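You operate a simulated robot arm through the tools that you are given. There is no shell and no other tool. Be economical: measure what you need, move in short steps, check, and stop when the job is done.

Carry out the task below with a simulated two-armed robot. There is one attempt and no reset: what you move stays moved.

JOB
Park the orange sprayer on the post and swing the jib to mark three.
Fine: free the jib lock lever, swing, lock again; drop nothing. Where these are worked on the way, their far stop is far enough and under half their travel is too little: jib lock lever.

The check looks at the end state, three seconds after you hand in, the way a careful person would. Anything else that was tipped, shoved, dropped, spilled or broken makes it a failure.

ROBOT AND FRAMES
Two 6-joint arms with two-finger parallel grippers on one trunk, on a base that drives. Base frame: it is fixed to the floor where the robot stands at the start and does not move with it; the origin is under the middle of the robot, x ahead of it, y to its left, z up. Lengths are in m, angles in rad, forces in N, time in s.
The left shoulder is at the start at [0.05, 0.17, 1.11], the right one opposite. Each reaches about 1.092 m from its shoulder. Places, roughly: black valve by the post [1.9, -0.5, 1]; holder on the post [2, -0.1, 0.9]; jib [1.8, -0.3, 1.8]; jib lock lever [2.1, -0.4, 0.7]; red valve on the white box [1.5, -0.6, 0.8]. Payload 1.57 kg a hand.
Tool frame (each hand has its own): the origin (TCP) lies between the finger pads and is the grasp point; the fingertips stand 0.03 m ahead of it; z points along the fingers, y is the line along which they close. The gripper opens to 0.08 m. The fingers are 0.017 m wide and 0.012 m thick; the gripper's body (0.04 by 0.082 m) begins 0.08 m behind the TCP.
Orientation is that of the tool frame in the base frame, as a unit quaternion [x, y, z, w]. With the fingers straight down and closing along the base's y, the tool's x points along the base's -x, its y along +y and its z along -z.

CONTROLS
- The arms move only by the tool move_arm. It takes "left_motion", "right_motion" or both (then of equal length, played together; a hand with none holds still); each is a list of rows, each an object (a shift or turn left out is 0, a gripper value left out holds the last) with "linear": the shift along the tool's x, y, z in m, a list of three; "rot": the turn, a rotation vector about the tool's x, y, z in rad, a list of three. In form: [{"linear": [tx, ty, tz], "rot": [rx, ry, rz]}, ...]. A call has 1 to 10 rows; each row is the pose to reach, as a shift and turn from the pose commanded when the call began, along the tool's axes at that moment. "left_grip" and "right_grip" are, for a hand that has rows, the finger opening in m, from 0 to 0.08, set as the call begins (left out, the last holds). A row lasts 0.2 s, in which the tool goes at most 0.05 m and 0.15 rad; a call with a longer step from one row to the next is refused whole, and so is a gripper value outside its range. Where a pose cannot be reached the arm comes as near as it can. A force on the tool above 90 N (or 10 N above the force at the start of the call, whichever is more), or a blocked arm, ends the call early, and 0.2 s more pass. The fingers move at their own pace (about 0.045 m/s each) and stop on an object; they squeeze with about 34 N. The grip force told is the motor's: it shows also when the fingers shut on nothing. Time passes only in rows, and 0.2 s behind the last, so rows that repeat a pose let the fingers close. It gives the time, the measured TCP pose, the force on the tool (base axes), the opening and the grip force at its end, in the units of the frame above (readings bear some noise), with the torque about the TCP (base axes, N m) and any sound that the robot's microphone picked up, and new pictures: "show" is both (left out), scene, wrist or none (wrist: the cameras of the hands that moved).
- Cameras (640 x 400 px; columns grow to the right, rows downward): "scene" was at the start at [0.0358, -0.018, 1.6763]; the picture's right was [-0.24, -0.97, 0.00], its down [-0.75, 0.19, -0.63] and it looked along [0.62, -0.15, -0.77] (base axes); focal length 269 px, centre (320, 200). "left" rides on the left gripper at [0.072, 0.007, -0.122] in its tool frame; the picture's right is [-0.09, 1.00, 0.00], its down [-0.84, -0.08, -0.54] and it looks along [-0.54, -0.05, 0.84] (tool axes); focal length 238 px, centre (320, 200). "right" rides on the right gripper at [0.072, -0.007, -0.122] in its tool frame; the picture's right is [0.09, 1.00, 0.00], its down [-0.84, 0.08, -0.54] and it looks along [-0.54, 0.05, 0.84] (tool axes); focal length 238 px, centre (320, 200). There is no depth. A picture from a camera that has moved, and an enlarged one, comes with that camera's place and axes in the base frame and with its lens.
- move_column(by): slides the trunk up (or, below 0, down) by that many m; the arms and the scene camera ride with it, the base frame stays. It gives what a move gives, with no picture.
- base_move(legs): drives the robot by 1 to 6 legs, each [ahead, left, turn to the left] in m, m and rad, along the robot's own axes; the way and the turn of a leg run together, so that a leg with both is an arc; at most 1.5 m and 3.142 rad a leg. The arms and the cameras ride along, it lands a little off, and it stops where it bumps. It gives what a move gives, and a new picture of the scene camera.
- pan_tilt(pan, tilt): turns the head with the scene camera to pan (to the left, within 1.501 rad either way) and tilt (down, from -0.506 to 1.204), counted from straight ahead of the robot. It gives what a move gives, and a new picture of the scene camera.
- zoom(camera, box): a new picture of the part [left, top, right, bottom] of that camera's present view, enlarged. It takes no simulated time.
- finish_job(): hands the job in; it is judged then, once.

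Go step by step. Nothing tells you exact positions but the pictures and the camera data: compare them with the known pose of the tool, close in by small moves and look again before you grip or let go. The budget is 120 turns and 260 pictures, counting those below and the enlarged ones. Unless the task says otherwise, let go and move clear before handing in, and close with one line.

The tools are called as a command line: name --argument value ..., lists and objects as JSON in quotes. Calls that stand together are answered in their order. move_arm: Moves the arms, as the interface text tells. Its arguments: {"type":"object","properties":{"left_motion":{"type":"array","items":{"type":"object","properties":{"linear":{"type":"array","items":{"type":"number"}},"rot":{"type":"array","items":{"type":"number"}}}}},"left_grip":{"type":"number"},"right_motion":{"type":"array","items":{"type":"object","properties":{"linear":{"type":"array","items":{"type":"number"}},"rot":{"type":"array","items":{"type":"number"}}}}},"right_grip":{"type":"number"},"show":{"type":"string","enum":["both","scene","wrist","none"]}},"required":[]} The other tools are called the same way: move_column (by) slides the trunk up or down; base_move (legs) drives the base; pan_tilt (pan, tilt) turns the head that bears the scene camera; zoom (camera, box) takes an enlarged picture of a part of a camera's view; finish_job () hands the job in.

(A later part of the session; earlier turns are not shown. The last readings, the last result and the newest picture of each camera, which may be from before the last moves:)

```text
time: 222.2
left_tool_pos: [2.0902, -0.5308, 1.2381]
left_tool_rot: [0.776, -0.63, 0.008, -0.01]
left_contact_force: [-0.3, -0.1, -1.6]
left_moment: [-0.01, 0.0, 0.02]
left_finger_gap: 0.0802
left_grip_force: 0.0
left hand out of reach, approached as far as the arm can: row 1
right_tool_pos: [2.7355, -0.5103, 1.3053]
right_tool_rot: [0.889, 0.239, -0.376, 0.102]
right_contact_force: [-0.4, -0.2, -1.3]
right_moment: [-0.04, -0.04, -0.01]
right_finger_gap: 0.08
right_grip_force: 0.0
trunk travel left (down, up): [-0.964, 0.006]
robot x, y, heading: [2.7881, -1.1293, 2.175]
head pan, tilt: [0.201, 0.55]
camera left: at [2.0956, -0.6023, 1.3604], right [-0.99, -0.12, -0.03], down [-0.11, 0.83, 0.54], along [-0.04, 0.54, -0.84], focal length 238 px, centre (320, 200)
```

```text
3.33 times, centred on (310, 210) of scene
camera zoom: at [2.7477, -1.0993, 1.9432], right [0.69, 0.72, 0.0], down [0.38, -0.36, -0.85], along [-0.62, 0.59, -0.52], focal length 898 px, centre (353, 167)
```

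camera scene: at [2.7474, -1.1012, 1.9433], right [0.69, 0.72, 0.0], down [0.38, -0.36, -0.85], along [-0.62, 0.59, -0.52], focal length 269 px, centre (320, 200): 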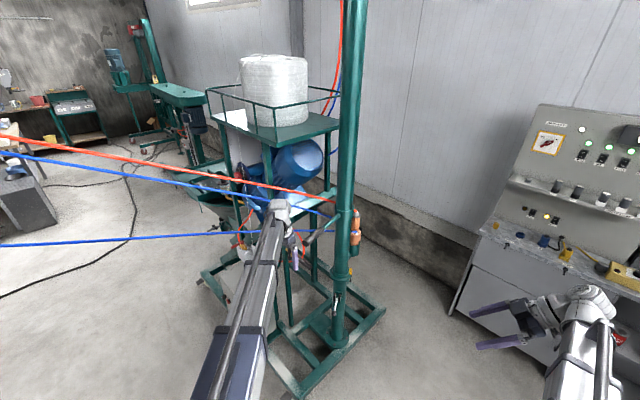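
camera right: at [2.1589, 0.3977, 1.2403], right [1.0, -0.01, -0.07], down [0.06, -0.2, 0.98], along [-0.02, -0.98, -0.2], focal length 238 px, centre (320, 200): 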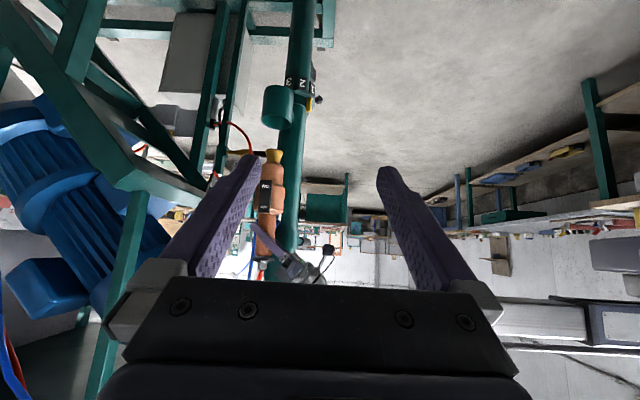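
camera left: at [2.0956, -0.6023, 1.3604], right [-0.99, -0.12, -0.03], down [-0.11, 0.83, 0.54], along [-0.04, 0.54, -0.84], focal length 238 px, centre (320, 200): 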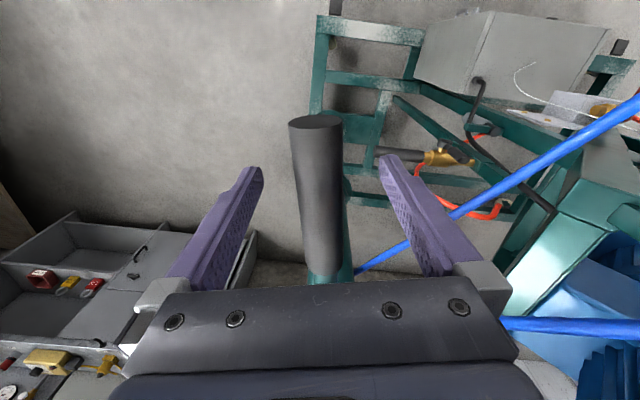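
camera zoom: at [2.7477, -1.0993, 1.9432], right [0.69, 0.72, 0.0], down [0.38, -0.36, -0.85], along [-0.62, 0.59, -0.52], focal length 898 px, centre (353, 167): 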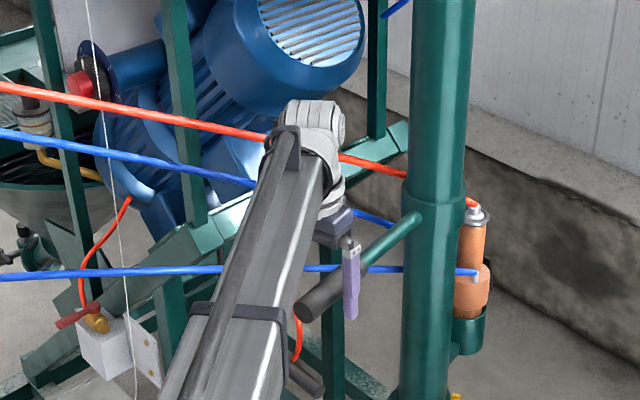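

The handle is between the fingers at TCP height. Close, then swing counter-clockwise about the post axis (2.052,-0.281) in small steps.

move_arm --left_motion '[{}, {}, {}, {}, {}]' --left_grip 0.0 --show "none"

move_arm --left_motion '[{"linear": [0.0004, -0.0126, 0], "rot": [0, 0, -0.05]}, {"linear": [0.0001, -0.0253, 0], "rot": [0, 0, -0.1]}, {"linear": [-0.0007, -0.0379, 0], "rot": [0, 0, -0.15]}, {"linear": [-0.0022, -0.0505, 0], "rot": [0, 0, -0.2]}, {"linear": [-0.0044, -0.0629, 0], "rot": [0, 0, -0.25]}, {"linear": [-0.0071, -0.0752, 0], "rot": [0, 0, -0.3]}]' --show "both"

```text
time: 223.4
left_tool_pos: [2.0895, -0.5306, 1.2393]
left_tool_rot: [0.777, -0.629, 0.009, -0.011]
left_contact_force: [0.5, 1.0, -1.1]
left_moment: [0.22, -0.11, -0.36]
left_finger_gap: 0.0323
left_grip_force: 33.8
right_tool_pos: [2.7359, -0.5104, 1.3066]
right_tool_rot: [0.89, 0.239, -0.376, 0.1]
right_contact_force: [0.3, 0.1, 0.1]
right_moment: [0.02, -0.01, 0.03]
right_finger_gap: 0.0802
right_grip_force: 0.0
trunk travel left (down, up): [-0.964, 0.006]
robot x, y, heading: [2.7913, -1.1319, 2.179]
head pan, tilt: [0.201, 0.55]
```

```text
time: 224.8
left_tool_pos: [2.1801, -0.5005, 1.2386]
left_tool_rot: [0.861, -0.509, 0.011, -0.014]
left_contact_force: [27.1, 35.8, -28.2]
left_moment: [1.75, -1.02, 0.83]
left_finger_gap: 0.0319
left_grip_force: 40.9
right_tool_pos: [2.7416, -0.5068, 1.3036]
right_tool_rot: [0.889, 0.237, -0.378, 0.102]
right_contact_force: [0.7, 0.0, 1.3]
right_moment: [0.02, -0.03, -0.03]
right_finger_gap: 0.0797
right_grip_force: 0.1
trunk travel left (down, up): [-0.964, 0.006]
robot x, y, heading: [2.7906, -1.1265, 2.175]
head pan, tilt: [0.201, 0.55]
camera scene: at [2.7523, -1.0952, 1.9426], right [0.69, 0.72, 0.0], down [0.38, -0.36, -0.85], along [-0.62, 0.59, -0.52], focal length 269 px, centre (320, 200)
camera left: at [2.2043, -0.5679, 1.36], right [-0.92, -0.4, -0.04], down [-0.35, 0.76, 0.54], along [-0.19, 0.51, -0.84], focal length 238 px, centre (320, 200)
```

scene: 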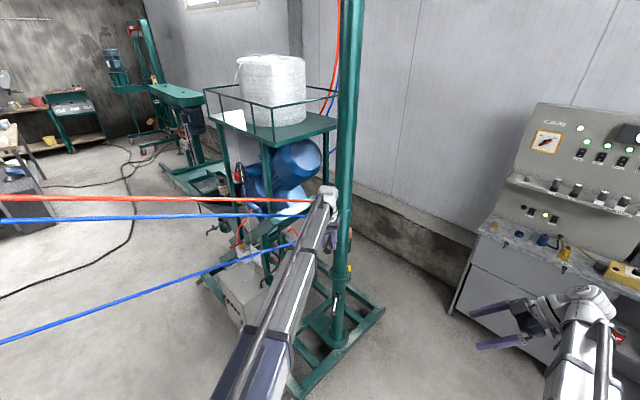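
left: 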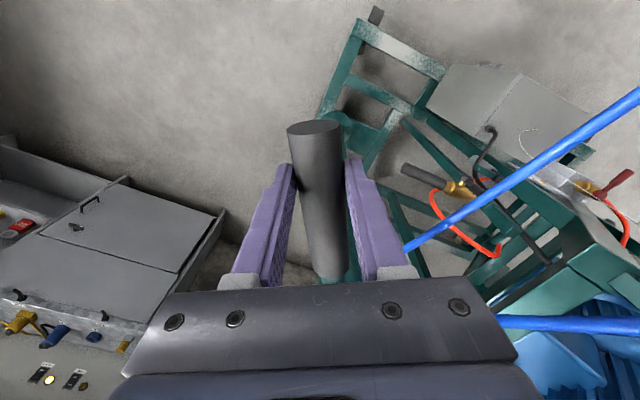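

The jib follows and has some momentum (it carries a little past my command). Let it settle first.

move_arm --left_motion '[{}, {}, {}]' --show "none"

```text
time: 225.6
left_tool_pos: [2.1641, -0.5096, 1.2379]
left_tool_rot: [0.861, -0.508, 0.011, -0.008]
left_contact_force: [4.5, 12.7, -8.1]
left_moment: [-0.29, -0.3, -1.53]
left_finger_gap: 0.0327
left_grip_force: 40.7
right_tool_pos: [2.734, -0.5091, 1.3059]
right_tool_rot: [0.889, 0.24, -0.376, 0.102]
right_contact_force: [-0.4, 0.1, 0.5]
right_moment: [-0.03, -0.03, -0.02]
right_finger_gap: 0.08
right_grip_force: 0.1
trunk travel left (down, up): [-0.964, 0.006]
robot x, y, heading: [2.7875, -1.1309, 2.184]
head pan, tilt: [0.201, 0.55]
```

Settled on the commanded arc. Continue with a ramped step.

move_arm --left_motion '[{"linear": [0.0004, -0.0101, 0], "rot": [0, 0, -0.04]}, {"linear": [0.0002, -0.0228, 0], "rot": [0, 0, -0.09]}, {"linear": [-0.0005, -0.0354, 0], "rot": [0, 0, -0.14]}, {"linear": [-0.0019, -0.048, 0], "rot": [0, 0, -0.19]}, {"linear": [-0.0039, -0.0604, 0], "rot": [0, 0, -0.24]}, {"linear": [-0.0065, -0.0728, 0], "rot": [0, 0, -0.29]}, {"linear": [-0.0098, -0.085, 0], "rot": [0, 0, -0.34]}, {"linear": [-0.0128, -0.0947, 0], "rot": [0, 0, -0.38]}, {"linear": [-0.0153, -0.1019, 0], "rot": [0, 0, -0.41]}, {"linear": [-0.0171, -0.1066, 0], "rot": [0, 0, -0.43]}]'

move_arm --left_motion '[{}, {}, {}]' --show "none"

```text
time: 227.8
left_tool_pos: [2.2522, -0.4414, 1.2379]
left_tool_rot: [0.95, -0.312, 0.014, -0.005]
left_contact_force: [16.9, 6.3, -15.7]
left_moment: [0.25, -0.03, -1.7]
left_finger_gap: 0.0328
left_grip_force: 40.5
left hand out of reach, approached as far as the arm can: row 3, 4, 5, 6, 7, 8, 9, 10
right_tool_pos: [2.7384, -0.5073, 1.3039]
right_tool_rot: [0.89, 0.237, -0.377, 0.1]
right_contact_force: [-0.1, 0.5, -0.7]
right_moment: [0.0, 0.02, -0.03]
right_finger_gap: 0.0801
right_grip_force: 0.0
trunk travel left (down, up): [-0.964, 0.006]
robot x, y, heading: [2.7863, -1.1291, 2.18]
head pan, tilt: [0.201, 0.55]
camera scene: at [2.7499, -1.0976, 1.943], right [0.69, 0.72, 0.0], down [0.38, -0.36, -0.85], along [-0.62, 0.59, -0.52], focal length 269 px, centre (320, 200)
camera left: at [2.3039, -0.4904, 1.3617], right [-0.66, -0.75, -0.02], down [-0.64, 0.56, 0.52], along [-0.38, 0.36, -0.85], focal length 238 px, centre (320, 200)
```

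scene: 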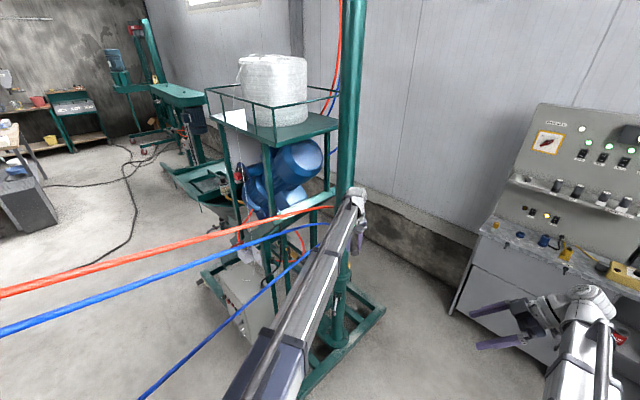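
left: 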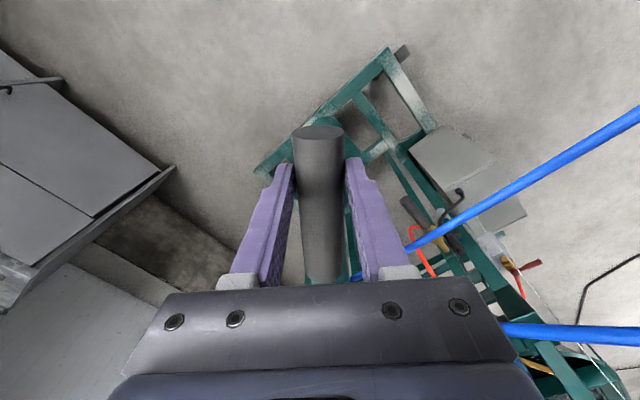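

```text
time: 228.6
left_tool_pos: [2.2491, -0.4457, 1.2376]
left_tool_rot: [0.951, -0.308, 0.013, -0.003]
left_contact_force: [16.8, -25.2, -44.7]
left_moment: [0.23, 0.13, -0.7]
left_finger_gap: 0.0336
left_grip_force: 41.7
right_tool_pos: [2.7354, -0.5106, 1.3056]
right_tool_rot: [0.89, 0.239, -0.376, 0.101]
right_contact_force: [0.3, -0.2, 0.2]
right_moment: [0.01, 0.0, 0.02]
right_finger_gap: 0.0802
right_grip_force: 0.1
trunk travel left (down, up): [-0.964, 0.006]
robot x, y, heading: [2.7852, -1.1298, 2.179]
head pan, tilt: [0.201, 0.55]
```

About 41° turned; ~51° to go. A vertical strain has built up, so I'll open to relax and re-grip, then look at the pointer.

move_arm --left_motion '[{}, {}, {}]' --left_grip 0.06 --show "wrist"

zoom --camera "scene" --box '[300, 180, 400, 310]'

```text
time: 229.4
left_tool_pos: [2.2502, -0.4425, 1.24]
left_tool_rot: [0.95, -0.31, 0.012, -0.006]
left_contact_force: [0.0, -0.3, 0.1]
left_moment: [0.06, 0.0, 0.01]
left_finger_gap: 0.0603
left_grip_force: 0.0
right_tool_pos: [2.7358, -0.5086, 1.3058]
right_tool_rot: [0.89, 0.238, -0.376, 0.1]
right_contact_force: [0.2, 0.0, 0.2]
right_moment: [-0.02, -0.04, 0.0]
right_finger_gap: 0.0801
right_grip_force: 0.1
trunk travel left (down, up): [-0.964, 0.006]
robot x, y, heading: [2.7871, -1.1295, 2.18]
head pan, tilt: [0.201, 0.55]
camera left: at [2.3012, -0.491, 1.3623], right [-0.66, -0.75, -0.02], down [-0.64, 0.55, 0.53], along [-0.38, 0.36, -0.85], focal length 238 px, centre (320, 200)
```

left: 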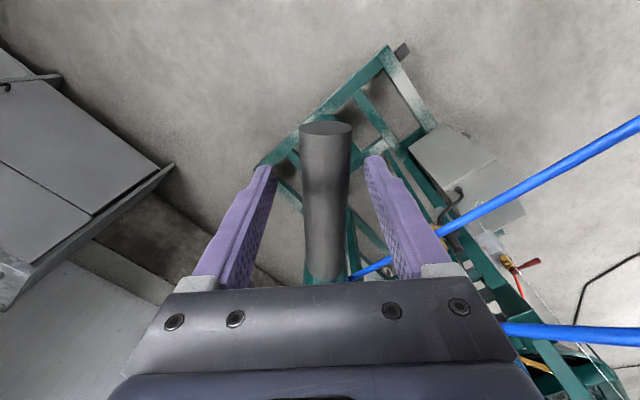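

```text
3.08 times, centred on (350, 245) of scene
camera zoom: at [2.7482, -1.1002, 1.9433], right [0.69, 0.72, 0.0], down [0.38, -0.36, -0.85], along [-0.62, 0.59, -0.52], focal length 828 px, centre (228, 62)
```

zoom: 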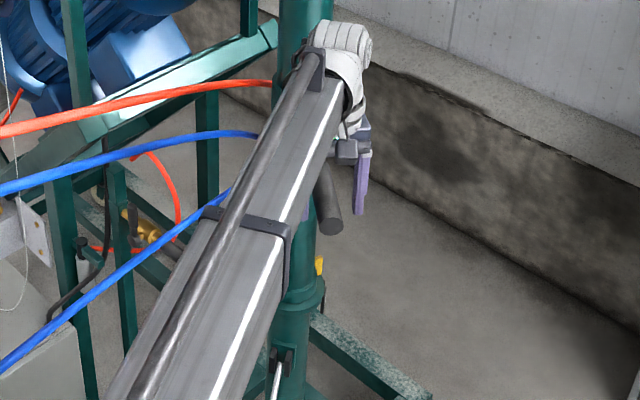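

The remaining arc would over-stretch the arm from here. I'll withdraw the hand outward along the bar, reposition the base closer to the +x side, and re-engage.

move_arm --left_motion '[{"linear": [0.04, 0, 0]}, {"linear": [0.085, 0, 0]}, {"linear": [0.13, 0, 0]}, {"linear": [0.175, 0, 0]}, {"linear": [0.22, 0, 0]}, {"linear": [0.265, 0, 0]}, {"linear": [0.31, 0, 0]}, {"linear": [0.33, 0, 0]}]' --left_grip 0.08 --show "none"

base_move --legs '[[0, 0, 0.7], [-0.24, -0.065, 0], [0.205, -0.545, 0]]'

pan_tilt --pan 0.0 --tilt 0.65

zoom --camera "scene" --box '[220, 120, 420, 280]'

```text
time: 231.2
left_tool_pos: [2.5155, -0.6381, 1.2387]
left_tool_rot: [0.951, -0.31, 0.012, -0.006]
left_contact_force: [-0.1, -0.4, 0.5]
left_moment: [0.0, 0.0, 0.0]
left_finger_gap: 0.0798
left_grip_force: 0.1
left hand out of reach, approached as far as the arm can: row 4, 5, 6, 7, 8
right_tool_pos: [2.7362, -0.5098, 1.3063]
right_tool_rot: [0.89, 0.238, -0.376, 0.1]
right_contact_force: [0.1, 0.5, 0.1]
right_moment: [-0.01, -0.01, -0.01]
right_finger_gap: 0.08
right_grip_force: 0.0
trunk travel left (down, up): [-0.964, 0.006]
robot x, y, heading: [2.7881, -1.1294, 2.177]
head pan, tilt: [0.201, 0.55]
```

```text
time: 237.8
left_tool_pos: [2.4568, -0.3309, 1.2392]
left_tool_rot: [0.999, 0.031, 0.009, -0.01]
left_contact_force: [0.0, -0.1, 0.3]
left_moment: [0.01, 0.01, 0.0]
left_finger_gap: 0.0801
left_grip_force: 0.1
right_tool_pos: [2.5431, -0.0899, 1.3059]
right_tool_rot: [0.754, 0.528, -0.32, 0.223]
right_contact_force: [-0.6, -0.4, 0.0]
right_moment: [0.0, -0.02, 0.0]
right_finger_gap: 0.0798
right_grip_force: 0.2
trunk travel left (down, up): [-0.964, 0.006]
robot x, y, heading: [2.9823, -0.5288, 2.872]
head pan, tilt: [0.201, 0.55]
camera scene: at [2.932, -0.5367, 1.9433], right [0.07, 1.0, 0.0], down [0.52, -0.04, -0.85], along [-0.85, 0.06, -0.52], focal length 269 px, centre (320, 200)
```

scene: 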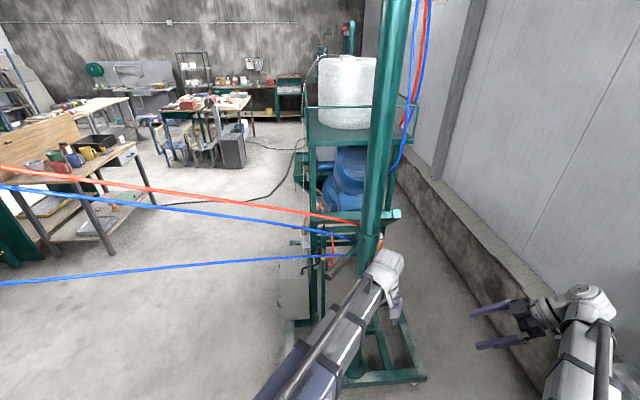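

```text
time: 238.6
left_tool_pos: [2.4571, -0.331, 1.2391]
left_tool_rot: [0.999, 0.031, 0.008, -0.01]
left_contact_force: [0.2, 0.7, 0.5]
left_moment: [-0.03, 0.01, -0.01]
left_finger_gap: 0.0801
left_grip_force: 0.1
right_tool_pos: [2.5439, -0.0911, 1.3057]
right_tool_rot: [0.754, 0.528, -0.319, 0.223]
right_contact_force: [0.0, 0.3, 0.6]
right_moment: [0.0, 0.0, 0.02]
right_finger_gap: 0.0799
right_grip_force: 0.1
trunk travel left (down, up): [-0.964, 0.006]
robot x, y, heading: [2.9794, -0.5348, 2.873]
head pan, tilt: [0.0, 0.649]
camera scene: at [2.9379, -0.5208, 1.9345], right [0.26, 0.96, 0.0], down [0.58, -0.16, -0.8], along [-0.77, 0.21, -0.6], focal length 269 px, centre (320, 200)
```

scene: 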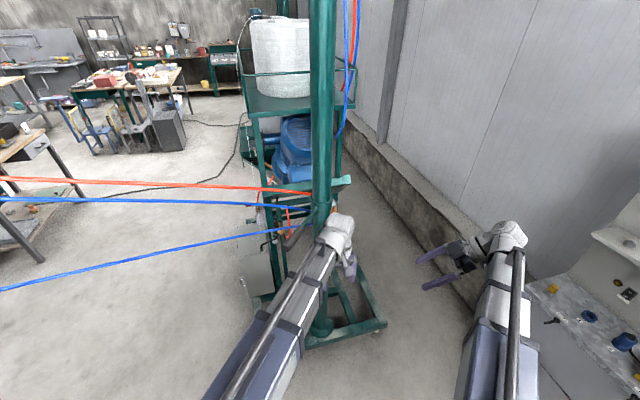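

```text
2.50 times, centred on (320, 200) of scene
camera zoom: at [2.9379, -0.5208, 1.9345], right [0.26, 0.96, 0.0], down [0.58, -0.16, -0.8], along [-0.77, 0.21, -0.6], focal length 673 px, centre (320, 200)
```

zoom: 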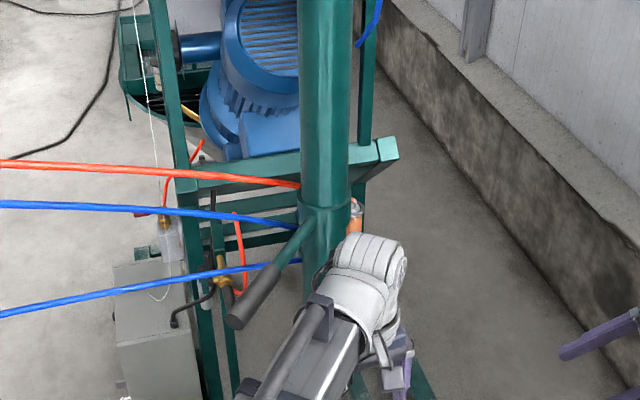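

Tiller end is at (2.274,-0.461) as expected (az ≈ -39°). Line the hand up off its end.

move_arm --left_motion '[{"linear": [-0.0138, 0.0458, 0], "rot": [0, 0, 0.1414]}, {"linear": [-0.0276, 0.0916, 0], "rot": [0, 0, 0.2828]}, {"linear": [-0.0414, 0.1374, 0], "rot": [0, 0, 0.4242]}, {"linear": [-0.0552, 0.1832, 0], "rot": [0, 0, 0.5656]}, {"linear": [-0.069, 0.229, 0], "rot": [0, 0, 0.707]}]' --show "wrist"

zoom --camera "scene" --box '[220, 160, 380, 300]'

```text
time: 239.8
left_tool_pos: [2.4044, -0.5666, 1.239]
left_tool_rot: [0.948, -0.317, 0.005, -0.014]
left_contact_force: [0.4, -0.1, 0.6]
left_moment: [-0.04, 0.02, -0.01]
left_finger_gap: 0.0801
left_grip_force: 0.1
left hand out of reach, approached as far as the arm can: row 3, 4, 5
right_tool_pos: [2.5438, -0.0913, 1.3055]
right_tool_rot: [0.754, 0.529, -0.32, 0.223]
right_contact_force: [-0.3, -0.8, -0.8]
right_moment: [0.02, 0.0, 0.0]
right_finger_gap: 0.0799
right_grip_force: 0.0
trunk travel left (down, up): [-0.964, 0.006]
robot x, y, heading: [2.9827, -0.535, 2.874]
head pan, tilt: [0.0, 0.649]
camera left: at [2.4552, -0.6177, 1.3609], right [-0.67, -0.74, -0.03], down [-0.63, 0.55, 0.54], along [-0.39, 0.38, -0.84], focal length 238 px, centre (320, 200)
```

left: 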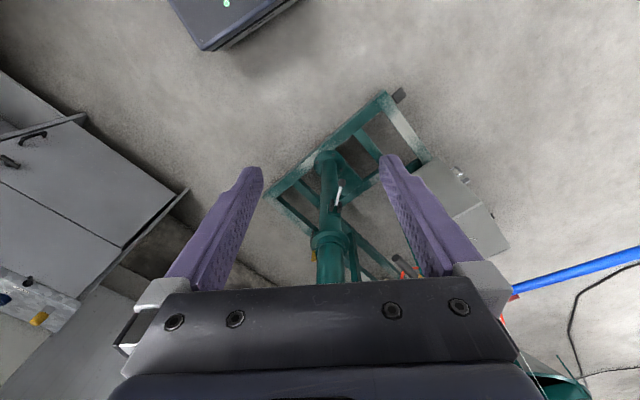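

```text
2.86 times, centred on (300, 230) of scene
camera zoom: at [2.9377, -0.5217, 1.9345], right [0.27, 0.96, 0.0], down [0.58, -0.16, -0.8], along [-0.77, 0.21, -0.6], focal length 769 px, centre (377, 114)
```

zoom: 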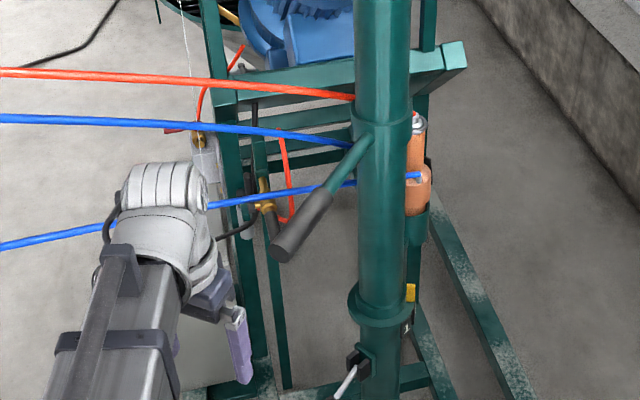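

Lined up; slide in 20 cm over the grip.

move_arm --left_motion '[{"linear": [-0.049, -0.002, 0]}, {"linear": [-0.098, -0.0035, 0]}, {"linear": [-0.147, -0.005, 0]}, {"linear": [-0.196, -0.007, 0]}]' --show "wrist"

```text
time: 240.8
left_tool_pos: [2.25, -0.4391, 1.2386]
left_tool_rot: [0.949, -0.316, 0.006, -0.013]
left_contact_force: [-0.1, 0.1, -1.2]
left_moment: [-0.01, -0.02, -0.04]
left_finger_gap: 0.08
left_grip_force: 0.0
right_tool_pos: [2.5429, -0.0898, 1.3048]
right_tool_rot: [0.755, 0.528, -0.318, 0.223]
right_contact_force: [0.5, 0.8, -0.8]
right_moment: [0.0, -0.03, 0.02]
right_finger_gap: 0.08
right_grip_force: 0.0
trunk travel left (down, up): [-0.964, 0.006]
robot x, y, heading: [2.9761, -0.533, 2.874]
head pan, tilt: [0.0, 0.649]
camera left: at [2.3007, -0.4914, 1.3605], right [-0.67, -0.74, -0.03], down [-0.63, 0.55, 0.54], along [-0.39, 0.38, -0.84], focal length 238 px, centre (320, 200)
```

left: 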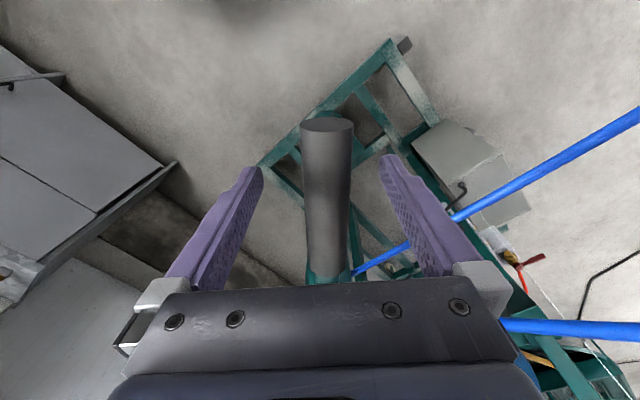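

Centred. Close and continue the swing.

move_arm --left_motion '[{}, {}, {}, {}, {}]' --left_grip 0.0 --show "none"

move_arm --left_motion '[{"linear": [0.0001, -0.0101, 0], "rot": [0, 0, -0.04]}, {"linear": [-0.0003, -0.0228, 0], "rot": [0, 0, -0.09]}, {"linear": [-0.0015, -0.0354, 0], "rot": [0, 0, -0.14]}, {"linear": [-0.0032, -0.0479, 0], "rot": [0, 0, -0.19]}, {"linear": [-0.0055, -0.0604, 0], "rot": [0, 0, -0.24]}, {"linear": [-0.0085, -0.0727, 0], "rot": [0, 0, -0.29]}, {"linear": [-0.012, -0.0848, 0], "rot": [0, 0, -0.34]}, {"linear": [-0.0161, -0.0969, 0], "rot": [0, 0, -0.39]}, {"linear": [-0.0199, -0.1063, 0], "rot": [0, 0, -0.43]}, {"linear": [-0.0219, -0.1108, 0], "rot": [0, 0, -0.45]}]' --show "none"

move_arm --left_motion '[{}, {}, {}]'

```text
time: 242.0
left_tool_pos: [2.25, -0.4413, 1.2385]
left_tool_rot: [0.948, -0.317, 0.005, -0.013]
left_contact_force: [-6.2, -5.9, 0.1]
left_moment: [0.12, 0.49, 0.21]
left_finger_gap: 0.0328
left_grip_force: 34.4
right_tool_pos: [2.5428, -0.092, 1.306]
right_tool_rot: [0.755, 0.528, -0.319, 0.223]
right_contact_force: [-0.4, 0.4, -0.7]
right_moment: [-0.02, -0.01, -0.01]
right_finger_gap: 0.0798
right_grip_force: 0.2
trunk travel left (down, up): [-0.964, 0.006]
robot x, y, heading: [2.9803, -0.5322, 2.872]
head pan, tilt: [0.0, 0.649]
```

```text
time: 244.2
left_tool_pos: [2.3039, -0.3328, 1.2392]
left_tool_rot: [0.995, -0.098, 0.012, -0.012]
left_contact_force: [34.1, 9.6, -46.4]
left_moment: [-0.3, -0.74, -0.38]
left_finger_gap: 0.032
left_grip_force: 39.9
right_tool_pos: [2.5456, -0.088, 1.3052]
right_tool_rot: [0.755, 0.526, -0.321, 0.223]
right_contact_force: [0.1, -0.4, -0.9]
right_moment: [-0.03, 0.02, -0.02]
right_finger_gap: 0.0802
right_grip_force: 0.1
trunk travel left (down, up): [-0.964, 0.006]
robot x, y, heading: [2.98, -0.5305, 2.872]
head pan, tilt: [0.0, 0.649]
```

```text
time: 245.0
left_tool_pos: [2.3011, -0.3367, 1.2399]
left_tool_rot: [0.995, -0.098, 0.011, -0.011]
left_contact_force: [34.1, 6.1, -39.8]
left_moment: [0.35, -0.63, -1.34]
left_finger_gap: 0.0331
left_grip_force: 40.8
right_tool_pos: [2.5437, -0.0897, 1.306]
right_tool_rot: [0.754, 0.528, -0.32, 0.224]
right_contact_force: [0.0, 0.4, -0.6]
right_moment: [0.01, -0.02, 0.01]
right_finger_gap: 0.0801
right_grip_force: 0.2
trunk travel left (down, up): [-0.964, 0.006]
robot x, y, heading: [2.9801, -0.5332, 2.873]
head pan, tilt: [0.0, 0.649]
camera scene: at [2.9396, -0.5182, 1.9346], right [0.26, 0.96, 0.0], down [0.58, -0.16, -0.8], along [-0.77, 0.21, -0.6], focal length 269 px, centre (320, 200)
camera left: at [2.369, -0.3601, 1.3628], right [-0.28, -0.96, -0.03], down [-0.82, 0.23, 0.53], along [-0.5, 0.17, -0.85], focal length 238 px, centre (320, 200)
```

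scene: 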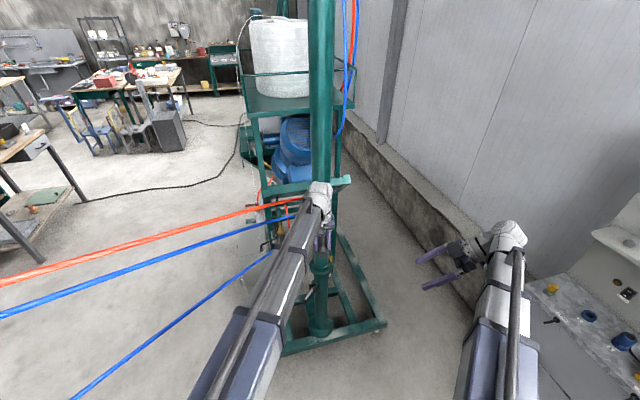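
left: 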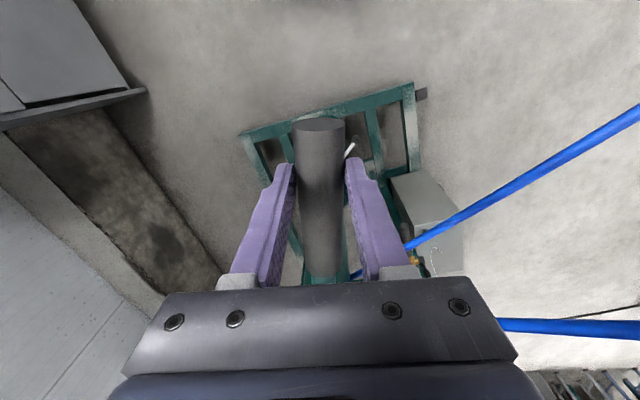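

About 69° turned so far. Let me check the pointer against the marks using the scene and right-hand cameras.

zoom --camera "scene" --box '[290, 230, 370, 330]'

zoom --camera "right" --box '[0, 0, 640, 400]'

```text
4.00 times, centred on (330, 280) of scene
camera zoom: at [2.9396, -0.5182, 1.9346], right [0.26, 0.96, 0.0], down [0.58, -0.16, -0.8], along [-0.77, 0.21, -0.6], focal length 1077 px, centre (280, -120)
```

zoom: 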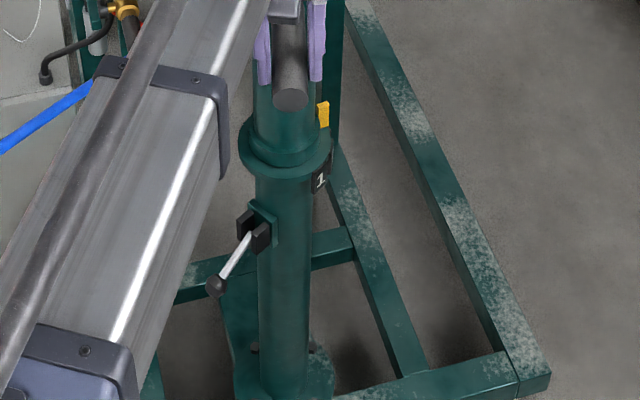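

```text
1.00 times, centred on (320, 200) of right (not enlarged: the box is as wide or as high as the picture)
camera zoom: at [2.5857, 0.0418, 1.3396], right [0.96, -0.28, -0.07], down [0.01, -0.21, 0.98], along [-0.29, -0.94, -0.2], focal length 238 px, centre (320, 200)
```

zoom: 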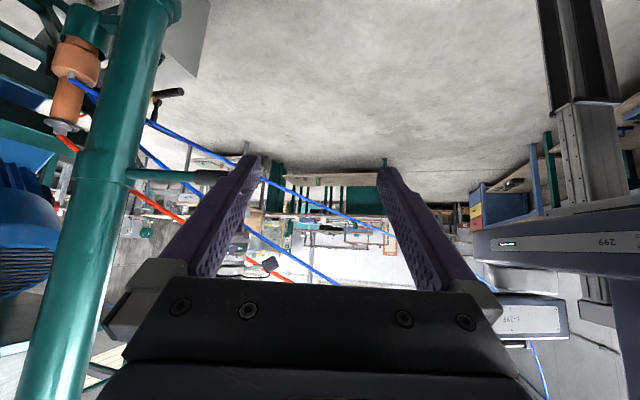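

Recomputing the plate angles from the side view gives marks near az 29°, 65°, 102° (≈36.5° apart), so the target is about 73° total and only a few degrees remain. I'll swing the right hand's camera to see pointer and mark 3 directly.

move_arm --right_motion '[{"linear": [0.002, -0.045, -0.002], "rot": [0.029, 0, 0.028]}, {"linear": [0.004, -0.09, -0.004], "rot": [0.057, 0, 0.056]}, {"linear": [0.006, -0.135, -0.006], "rot": [0.086, 0, 0.084]}, {"linear": [0.008, -0.18, -0.008], "rot": [0.115, 0, 0.111]}, {"linear": [0.01, -0.225, -0.01], "rot": [0.144, 0, 0.139]}, {"linear": [0.012, -0.27, -0.012], "rot": [0.172, 0, 0.167]}, {"linear": [0.0133, -0.3154, -0.014], "rot": [0.201, 0, 0.195]}]' --show "wrist"

```text
time: 246.6
left_tool_pos: [2.2993, -0.3405, 1.2395]
left_tool_rot: [0.995, -0.096, 0.01, -0.011]
left_contact_force: [18.7, -8.9, -20.5]
left_moment: [-0.64, -0.79, 0.11]
left_finger_gap: 0.033
left_grip_force: 41.0
right_tool_pos: [2.2549, 0.0333, 1.3074]
right_tool_rot: [0.821, 0.417, -0.348, 0.175]
right_contact_force: [0.2, 0.3, 1.0]
right_moment: [-0.03, 0.0, -0.03]
right_finger_gap: 0.08
right_grip_force: 0.0
trunk travel left (down, up): [-0.964, 0.006]
robot x, y, heading: [2.9793, -0.5337, 2.877]
head pan, tilt: [0.0, 0.649]
camera right: at [2.3307, 0.1496, 1.341], right [0.84, -0.54, -0.07], down [-0.05, -0.2, 0.98], along [-0.54, -0.82, -0.2], focal length 238 px, centre (320, 200)
```

right: 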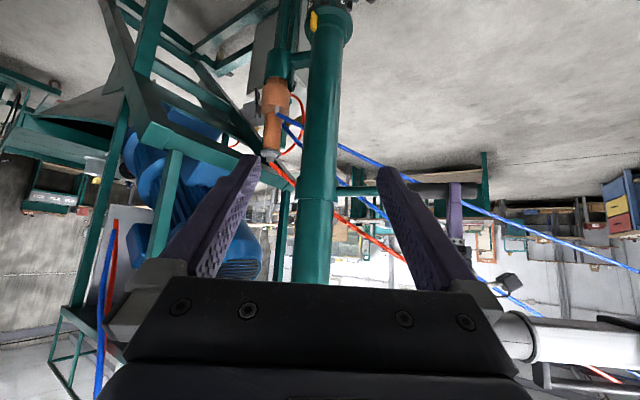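

The collar is at the very edge; pitch the right hand down a bit.

move_arm --right_motion '[{"rot": [0, 0.13, 0]}, {"rot": [0, 0.26, 0]}, {"rot": [0, 0.36, 0]}]' --show "none"

zoom --camera "right" --box '[270, 20, 390, 140]'

```text
time: 247.4
left_tool_pos: [2.3022, -0.3399, 1.2396]
left_tool_rot: [0.995, -0.097, 0.009, -0.011]
left_contact_force: [18.2, -5.2, -13.9]
left_moment: [-0.31, -0.9, -0.13]
left_finger_gap: 0.0327
left_grip_force: 41.3
right_tool_pos: [2.2544, 0.0352, 1.2593]
right_tool_rot: [0.87, 0.442, -0.195, 0.097]
right_contact_force: [-0.3, -0.3, -1.0]
right_moment: [0.01, 0.02, -0.01]
right_finger_gap: 0.0801
right_grip_force: 0.1
right hand out of reach, approached as far as the arm can: row 1, 2, 3
trunk travel left (down, up): [-0.964, 0.006]
robot x, y, heading: [2.9815, -0.5353, 2.875]
head pan, tilt: [0.0, 0.649]
```

```text
3.33 times, centred on (330, 80) of right
camera zoom: at [2.3192, 0.1332, 1.3414], right [0.85, -0.52, -0.04], down [-0.25, -0.47, 0.85], along [-0.46, -0.71, -0.53], focal length 794 px, centre (287, 600)
```

zoom: 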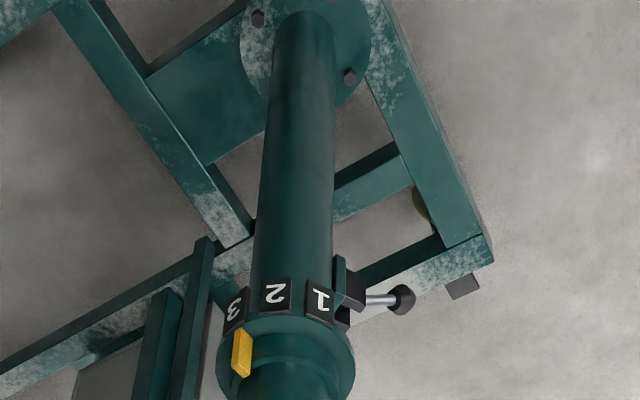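

Very clear: the pointer is just short of mark 3. I'll add about 4.6° more and look again.

move_arm --left_motion '[{"linear": [0.0001, -0.0066, 0], "rot": [0, 0, -0.026]}, {"linear": [0, -0.0134, 0], "rot": [0, 0, -0.053]}, {"linear": [-0.0002, -0.0202, 0], "rot": [0, 0, -0.08]}, {"linear": [-0.0002, -0.0202, 0], "rot": [0, 0, -0.08]}, {"linear": [-0.0002, -0.0202, 0], "rot": [0, 0, -0.08]}]' --show "none"

zoom --camera "right" --box '[290, 80, 370, 160]'

```text
time: 248.6
left_tool_pos: [2.3045, -0.3161, 1.2392]
left_tool_rot: [0.998, -0.059, 0.008, -0.012]
left_contact_force: [15.6, -0.9, -8.0]
left_moment: [-0.19, -1.08, -0.33]
left_finger_gap: 0.0326
left_grip_force: 41.0
right_tool_pos: [2.2556, 0.0368, 1.2604]
right_tool_rot: [0.87, 0.442, -0.195, 0.098]
right_contact_force: [-0.6, 0.4, 0.4]
right_moment: [0.02, -0.01, -0.03]
right_finger_gap: 0.0799
right_grip_force: 0.0
trunk travel left (down, up): [-0.964, 0.006]
robot x, y, heading: [2.9809, -0.5335, 2.874]
head pan, tilt: [0.0, 0.649]
```

```text
5.00 times, centred on (330, 120) of right
camera zoom: at [2.32, 0.1346, 1.3412], right [0.85, -0.52, -0.04], down [-0.25, -0.47, 0.85], along [-0.46, -0.71, -0.53], focal length 1192 px, centre (270, 600)
```

zoom: 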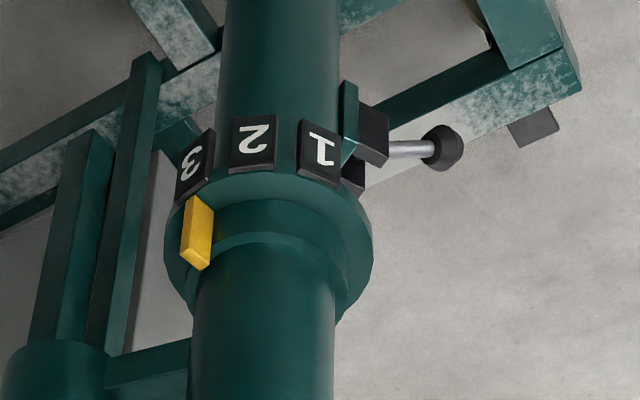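

The pointer is within a few degrees of mark 3. For a proper judgement I want to face mark 3 squarely, so I'll release the tiller, back the hand out, and shift the base toward +y with the right camera still set.

move_arm --left_motion '[{}, {}, {}]' --left_grip 0.08 --show "none"

move_arm --left_motion '[{"linear": [0.045, 0, 0]}, {"linear": [0.09, 0, 0]}, {"linear": [0.135, 0, 0]}, {"linear": [0.18, 0, 0]}, {"linear": [0.22, 0, 0]}]' --show "none"

base_move --legs '[[0.0, -0.5, 0.0], [0, 0, 0.26]]'

zoom --camera "right" --box '[270, 20, 390, 140]'

```text
time: 249.4
left_tool_pos: [2.3015, -0.3185, 1.2393]
left_tool_rot: [0.998, -0.057, 0.007, -0.011]
left_contact_force: [0.1, -0.3, 0.2]
left_moment: [-0.04, -0.01, 0.02]
left_finger_gap: 0.0796
left_grip_force: 0.0
right_tool_pos: [2.2532, 0.0359, 1.2599]
right_tool_rot: [0.87, 0.442, -0.195, 0.097]
right_contact_force: [0.5, -0.4, -0.6]
right_moment: [-0.03, 0.01, 0.01]
right_finger_gap: 0.0799
right_grip_force: 0.1
trunk travel left (down, up): [-0.964, 0.006]
robot x, y, heading: [2.978, -0.536, 2.874]
head pan, tilt: [0.0, 0.649]
```

```text
time: 250.6
left_tool_pos: [2.5232, -0.3444, 1.2391]
left_tool_rot: [0.998, -0.057, 0.008, -0.011]
left_contact_force: [0.3, 0.7, 0.0]
left_moment: [0.0, 0.02, 0.0]
left_finger_gap: 0.0803
left_grip_force: 0.1
left hand out of reach, approached as far as the arm can: row 3, 4, 5
right_tool_pos: [2.2549, 0.0352, 1.2594]
right_tool_rot: [0.87, 0.442, -0.195, 0.098]
right_contact_force: [1.4, 0.1, 0.2]
right_moment: [-0.03, -0.02, 0.0]
right_finger_gap: 0.08
right_grip_force: 0.2
trunk travel left (down, up): [-0.964, 0.006]
robot x, y, heading: [2.9826, -0.5343, 2.876]
head pan, tilt: [0.0, 0.649]
```

```text
time: 254.3
left_tool_pos: [2.6201, 0.005, 1.2385]
left_tool_rot: [0.997, 0.073, 0.006, -0.012]
left_contact_force: [1.0, 0.1, -0.3]
left_moment: [0.02, -0.01, 0.03]
left_finger_gap: 0.0799
left_grip_force: 0.0
right_tool_pos: [2.2617, 0.3041, 1.2607]
right_tool_rot: [0.805, 0.551, -0.181, 0.122]
right_contact_force: [-1.6, -0.2, 0.3]
right_moment: [0.02, 0.04, -0.02]
right_finger_gap: 0.0801
right_grip_force: 0.0
trunk travel left (down, up): [-0.964, 0.006]
robot x, y, heading: [3.1132, -0.0571, 3.133]
head pan, tilt: [0.0, 0.649]
camera scene: at [3.0667, -0.0582, 1.9345], right [0.01, 1.0, 0.0], down [0.6, 0.0, -0.8], along [-0.8, 0.01, -0.6], focal length 269 px, centre (320, 200)
```

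scene: 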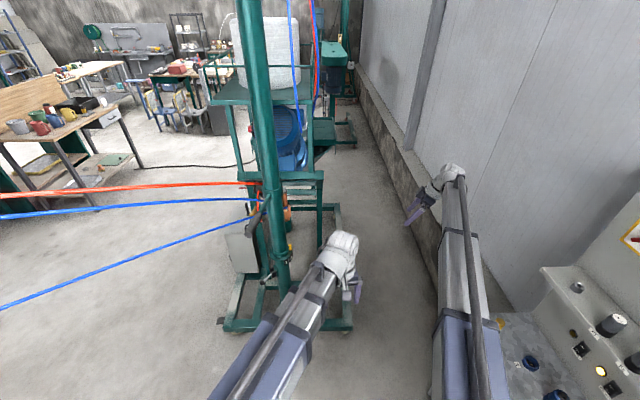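

```text
3.33 times, centred on (330, 80) of right
camera zoom: at [2.2993, 0.4146, 1.3406], right [0.96, -0.28, -0.04], down [-0.12, -0.52, 0.85], along [-0.26, -0.81, -0.53], focal length 794 px, centre (287, 600)
```

zoom: 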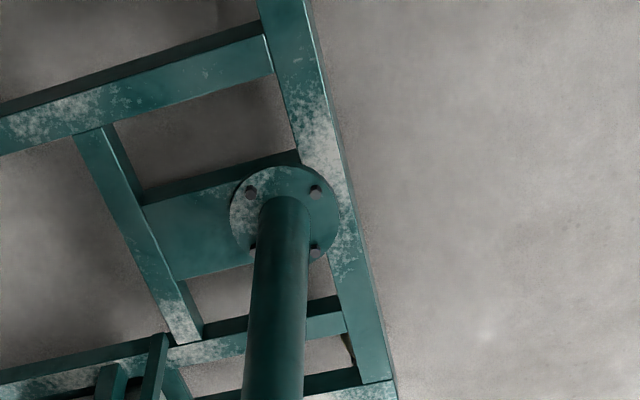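

zoom --camera "right" --box '[265, 120, 365, 220]'

zoom --camera "scene" --box '[220, 150, 340, 280]'

```text
4.00 times, centred on (315, 170) of right
camera zoom: at [2.2993, 0.4146, 1.3406], right [0.96, -0.28, -0.04], down [-0.12, -0.52, 0.85], along [-0.26, -0.81, -0.53], focal length 953 px, centre (340, 320)
```

zoom: 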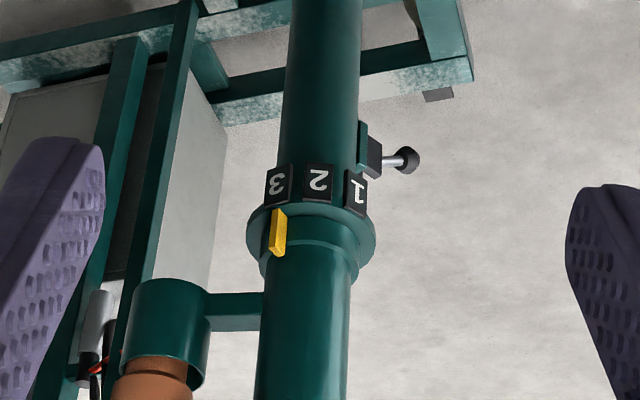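

```text
3.08 times, centred on (280, 215) of scene
camera zoom: at [3.0667, -0.0582, 1.9345], right [0.01, 1.0, 0.0], down [0.6, 0.0, -0.8], along [-0.8, 0.01, -0.6], focal length 828 px, centre (443, 154)
```

zoom: 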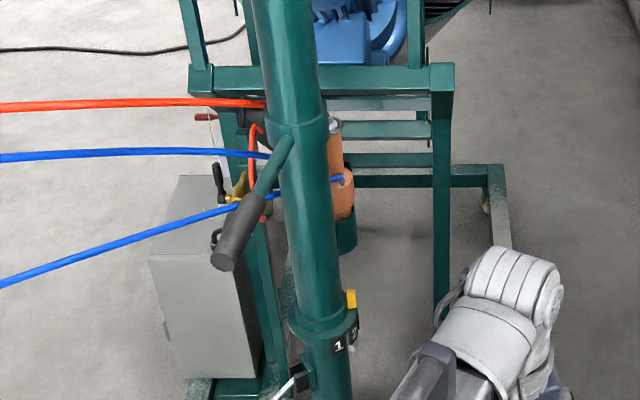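

Face-on, the pointer is essentially at mark 3, perhaps 2° short. I'll re-engage the tiller for a small +2° trim: first line up off its end.

move_arm --left_motion '[{"linear": [-0.0224, 0.0403, 0], "rot": [0, 0, 0.033]}, {"linear": [-0.0448, 0.0805, 0], "rot": [0, 0, 0.066]}, {"linear": [-0.0671, 0.1208, 0], "rot": [0, 0, 0.099]}, {"linear": [-0.0895, 0.161, 0], "rot": [0, 0, 0.132]}, {"linear": [-0.1119, 0.2013, 0], "rot": [0, 0, 0.165]}, {"linear": [-0.1343, 0.2415, 0], "rot": [0, 0, 0.198]}, {"linear": [-0.1566, 0.2818, 0], "rot": [0, 0, 0.231]}, {"linear": [-0.179, 0.322, 0], "rot": [0, 0, 0.264]}]' --show "none"

zoom --camera "left" --box '[0, 0, 640, 400]'

```text
time: 256.1
left_tool_pos: [2.4906, -0.343, 1.2378]
left_tool_rot: [0.998, -0.059, 0.005, -0.013]
left_contact_force: [-0.3, 0.3, -0.2]
left_moment: [-0.01, -0.02, 0.02]
left_finger_gap: 0.0798
left_grip_force: 0.0
left hand out of reach, approached as far as the arm can: row 4, 5, 6, 7, 8
right_tool_pos: [2.2614, 0.3033, 1.2599]
right_tool_rot: [0.805, 0.551, -0.179, 0.122]
right_contact_force: [0.0, -0.5, 0.4]
right_moment: [0.03, -0.02, 0.02]
right_finger_gap: 0.0799
right_grip_force: 0.1
trunk travel left (down, up): [-0.964, 0.006]
robot x, y, heading: [3.1154, -0.0596, 3.126]
head pan, tilt: [0.0, 0.649]
```

```text
1.00 times, centred on (320, 200) of left (not enlarged: the box is as wide or as high as the picture)
camera zoom: at [2.5595, -0.3614, 1.3612], right [-0.21, -0.98, -0.03], down [-0.83, 0.16, 0.54], along [-0.52, 0.13, -0.84], focal length 238 px, centre (320, 200)
```

zoom: 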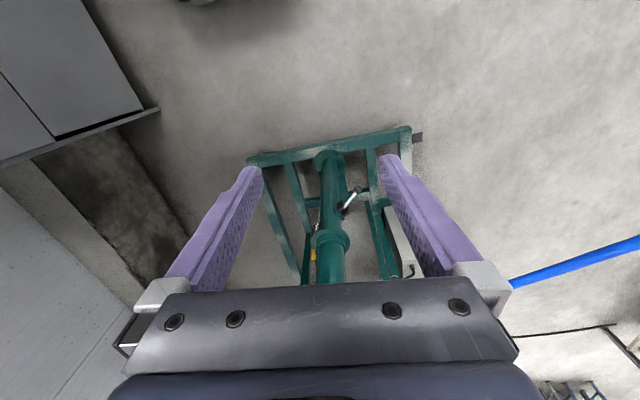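

move_arm --left_motion '[{"linear": [-0.047, -0.001, 0]}, {"linear": [-0.093, -0.002, 0]}, {"linear": [-0.139, -0.004, 0]}, {"linear": [-0.185, -0.005, 0]}]' --show "wrist"

```text
time: 257.1
left_tool_pos: [2.3062, -0.3139, 1.2381]
left_tool_rot: [0.998, -0.058, 0.005, -0.013]
left_contact_force: [0.5, -0.6, -0.5]
left_moment: [0.04, -0.02, 0.01]
left_finger_gap: 0.0804
left_grip_force: 0.1
right_tool_pos: [2.2611, 0.3043, 1.2587]
right_tool_rot: [0.805, 0.551, -0.18, 0.124]
right_contact_force: [-0.4, 0.0, 0.3]
right_moment: [0.0, 0.0, 0.02]
right_finger_gap: 0.0799
right_grip_force: 0.1
trunk travel left (down, up): [-0.964, 0.006]
robot x, y, heading: [3.1137, -0.0593, 3.134]
head pan, tilt: [0.0, 0.649]
camera left: at [2.3757, -0.3315, 1.3608], right [-0.21, -0.98, -0.03], down [-0.83, 0.16, 0.54], along [-0.52, 0.13, -0.84], focal length 238 px, centre (320, 200)
```

left: 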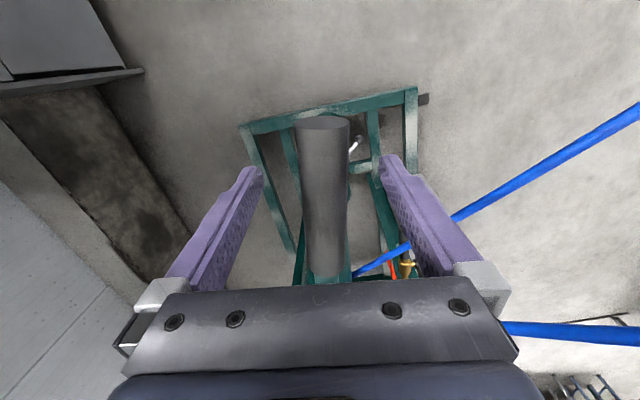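

Centred on the bar. Close, trim +2°, and check with the right camera.

move_arm --left_motion '[{}, {}, {}, {}, {}]' --left_grip 0.0 --show "none"

move_arm --left_motion '[{"linear": [0, -0.004, 0], "rot": [0, 0, -0.015]}, {"linear": [0, -0.0085, 0], "rot": [0, 0, -0.033]}, {"linear": [0, -0.0105, 0], "rot": [0, 0, -0.04]}, {"linear": [0, -0.0105, 0], "rot": [0, 0, -0.04]}, {"linear": [0, -0.0105, 0], "rot": [0, 0, -0.04]}]' --show "none"

zoom --camera "right" --box '[285, 145, 345, 205]'

```text
time: 258.4
left_tool_pos: [2.3066, -0.316, 1.2382]
left_tool_rot: [0.998, -0.059, 0.004, -0.012]
left_contact_force: [-7.3, -11.7, 7.1]
left_moment: [-0.39, 0.13, -0.33]
left_finger_gap: 0.0328
left_grip_force: 34.7
right_tool_pos: [2.2621, 0.3016, 1.2602]
right_tool_rot: [0.805, 0.552, -0.18, 0.123]
right_contact_force: [0.6, 0.3, 0.2]
right_moment: [-0.01, 0.0, -0.01]
right_finger_gap: 0.08
right_grip_force: 0.1
trunk travel left (down, up): [-0.964, 0.006]
robot x, y, heading: [3.1126, -0.0567, 3.131]
head pan, tilt: [0.0, 0.649]
```

```text
time: 259.6
left_tool_pos: [2.3056, -0.316, 1.2387]
left_tool_rot: [0.999, -0.034, 0.001, -0.005]
left_contact_force: [-32.4, -49.1, 46.7]
left_moment: [-1.5, -0.08, -1.0]
left_finger_gap: 0.0335
left_grip_force: 41.2
right_tool_pos: [2.2624, 0.299, 1.2629]
right_tool_rot: [0.805, 0.552, -0.18, 0.122]
right_contact_force: [-0.1, 0.6, 0.1]
right_moment: [0.02, 0.01, 0.01]
right_finger_gap: 0.0801
right_grip_force: 0.0
trunk travel left (down, up): [-0.964, 0.006]
robot x, y, heading: [3.113, -0.0593, 3.134]
head pan, tilt: [0.0, 0.649]
```

```text
6.67 times, centred on (315, 175) of right
camera zoom: at [2.2992, 0.4097, 1.3428], right [0.96, -0.28, -0.04], down [-0.12, -0.52, 0.84], along [-0.26, -0.81, -0.53], focal length 1589 px, centre (353, 367)
```

zoom: 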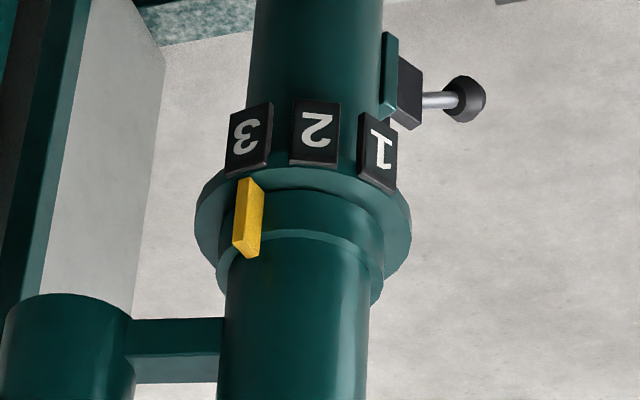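

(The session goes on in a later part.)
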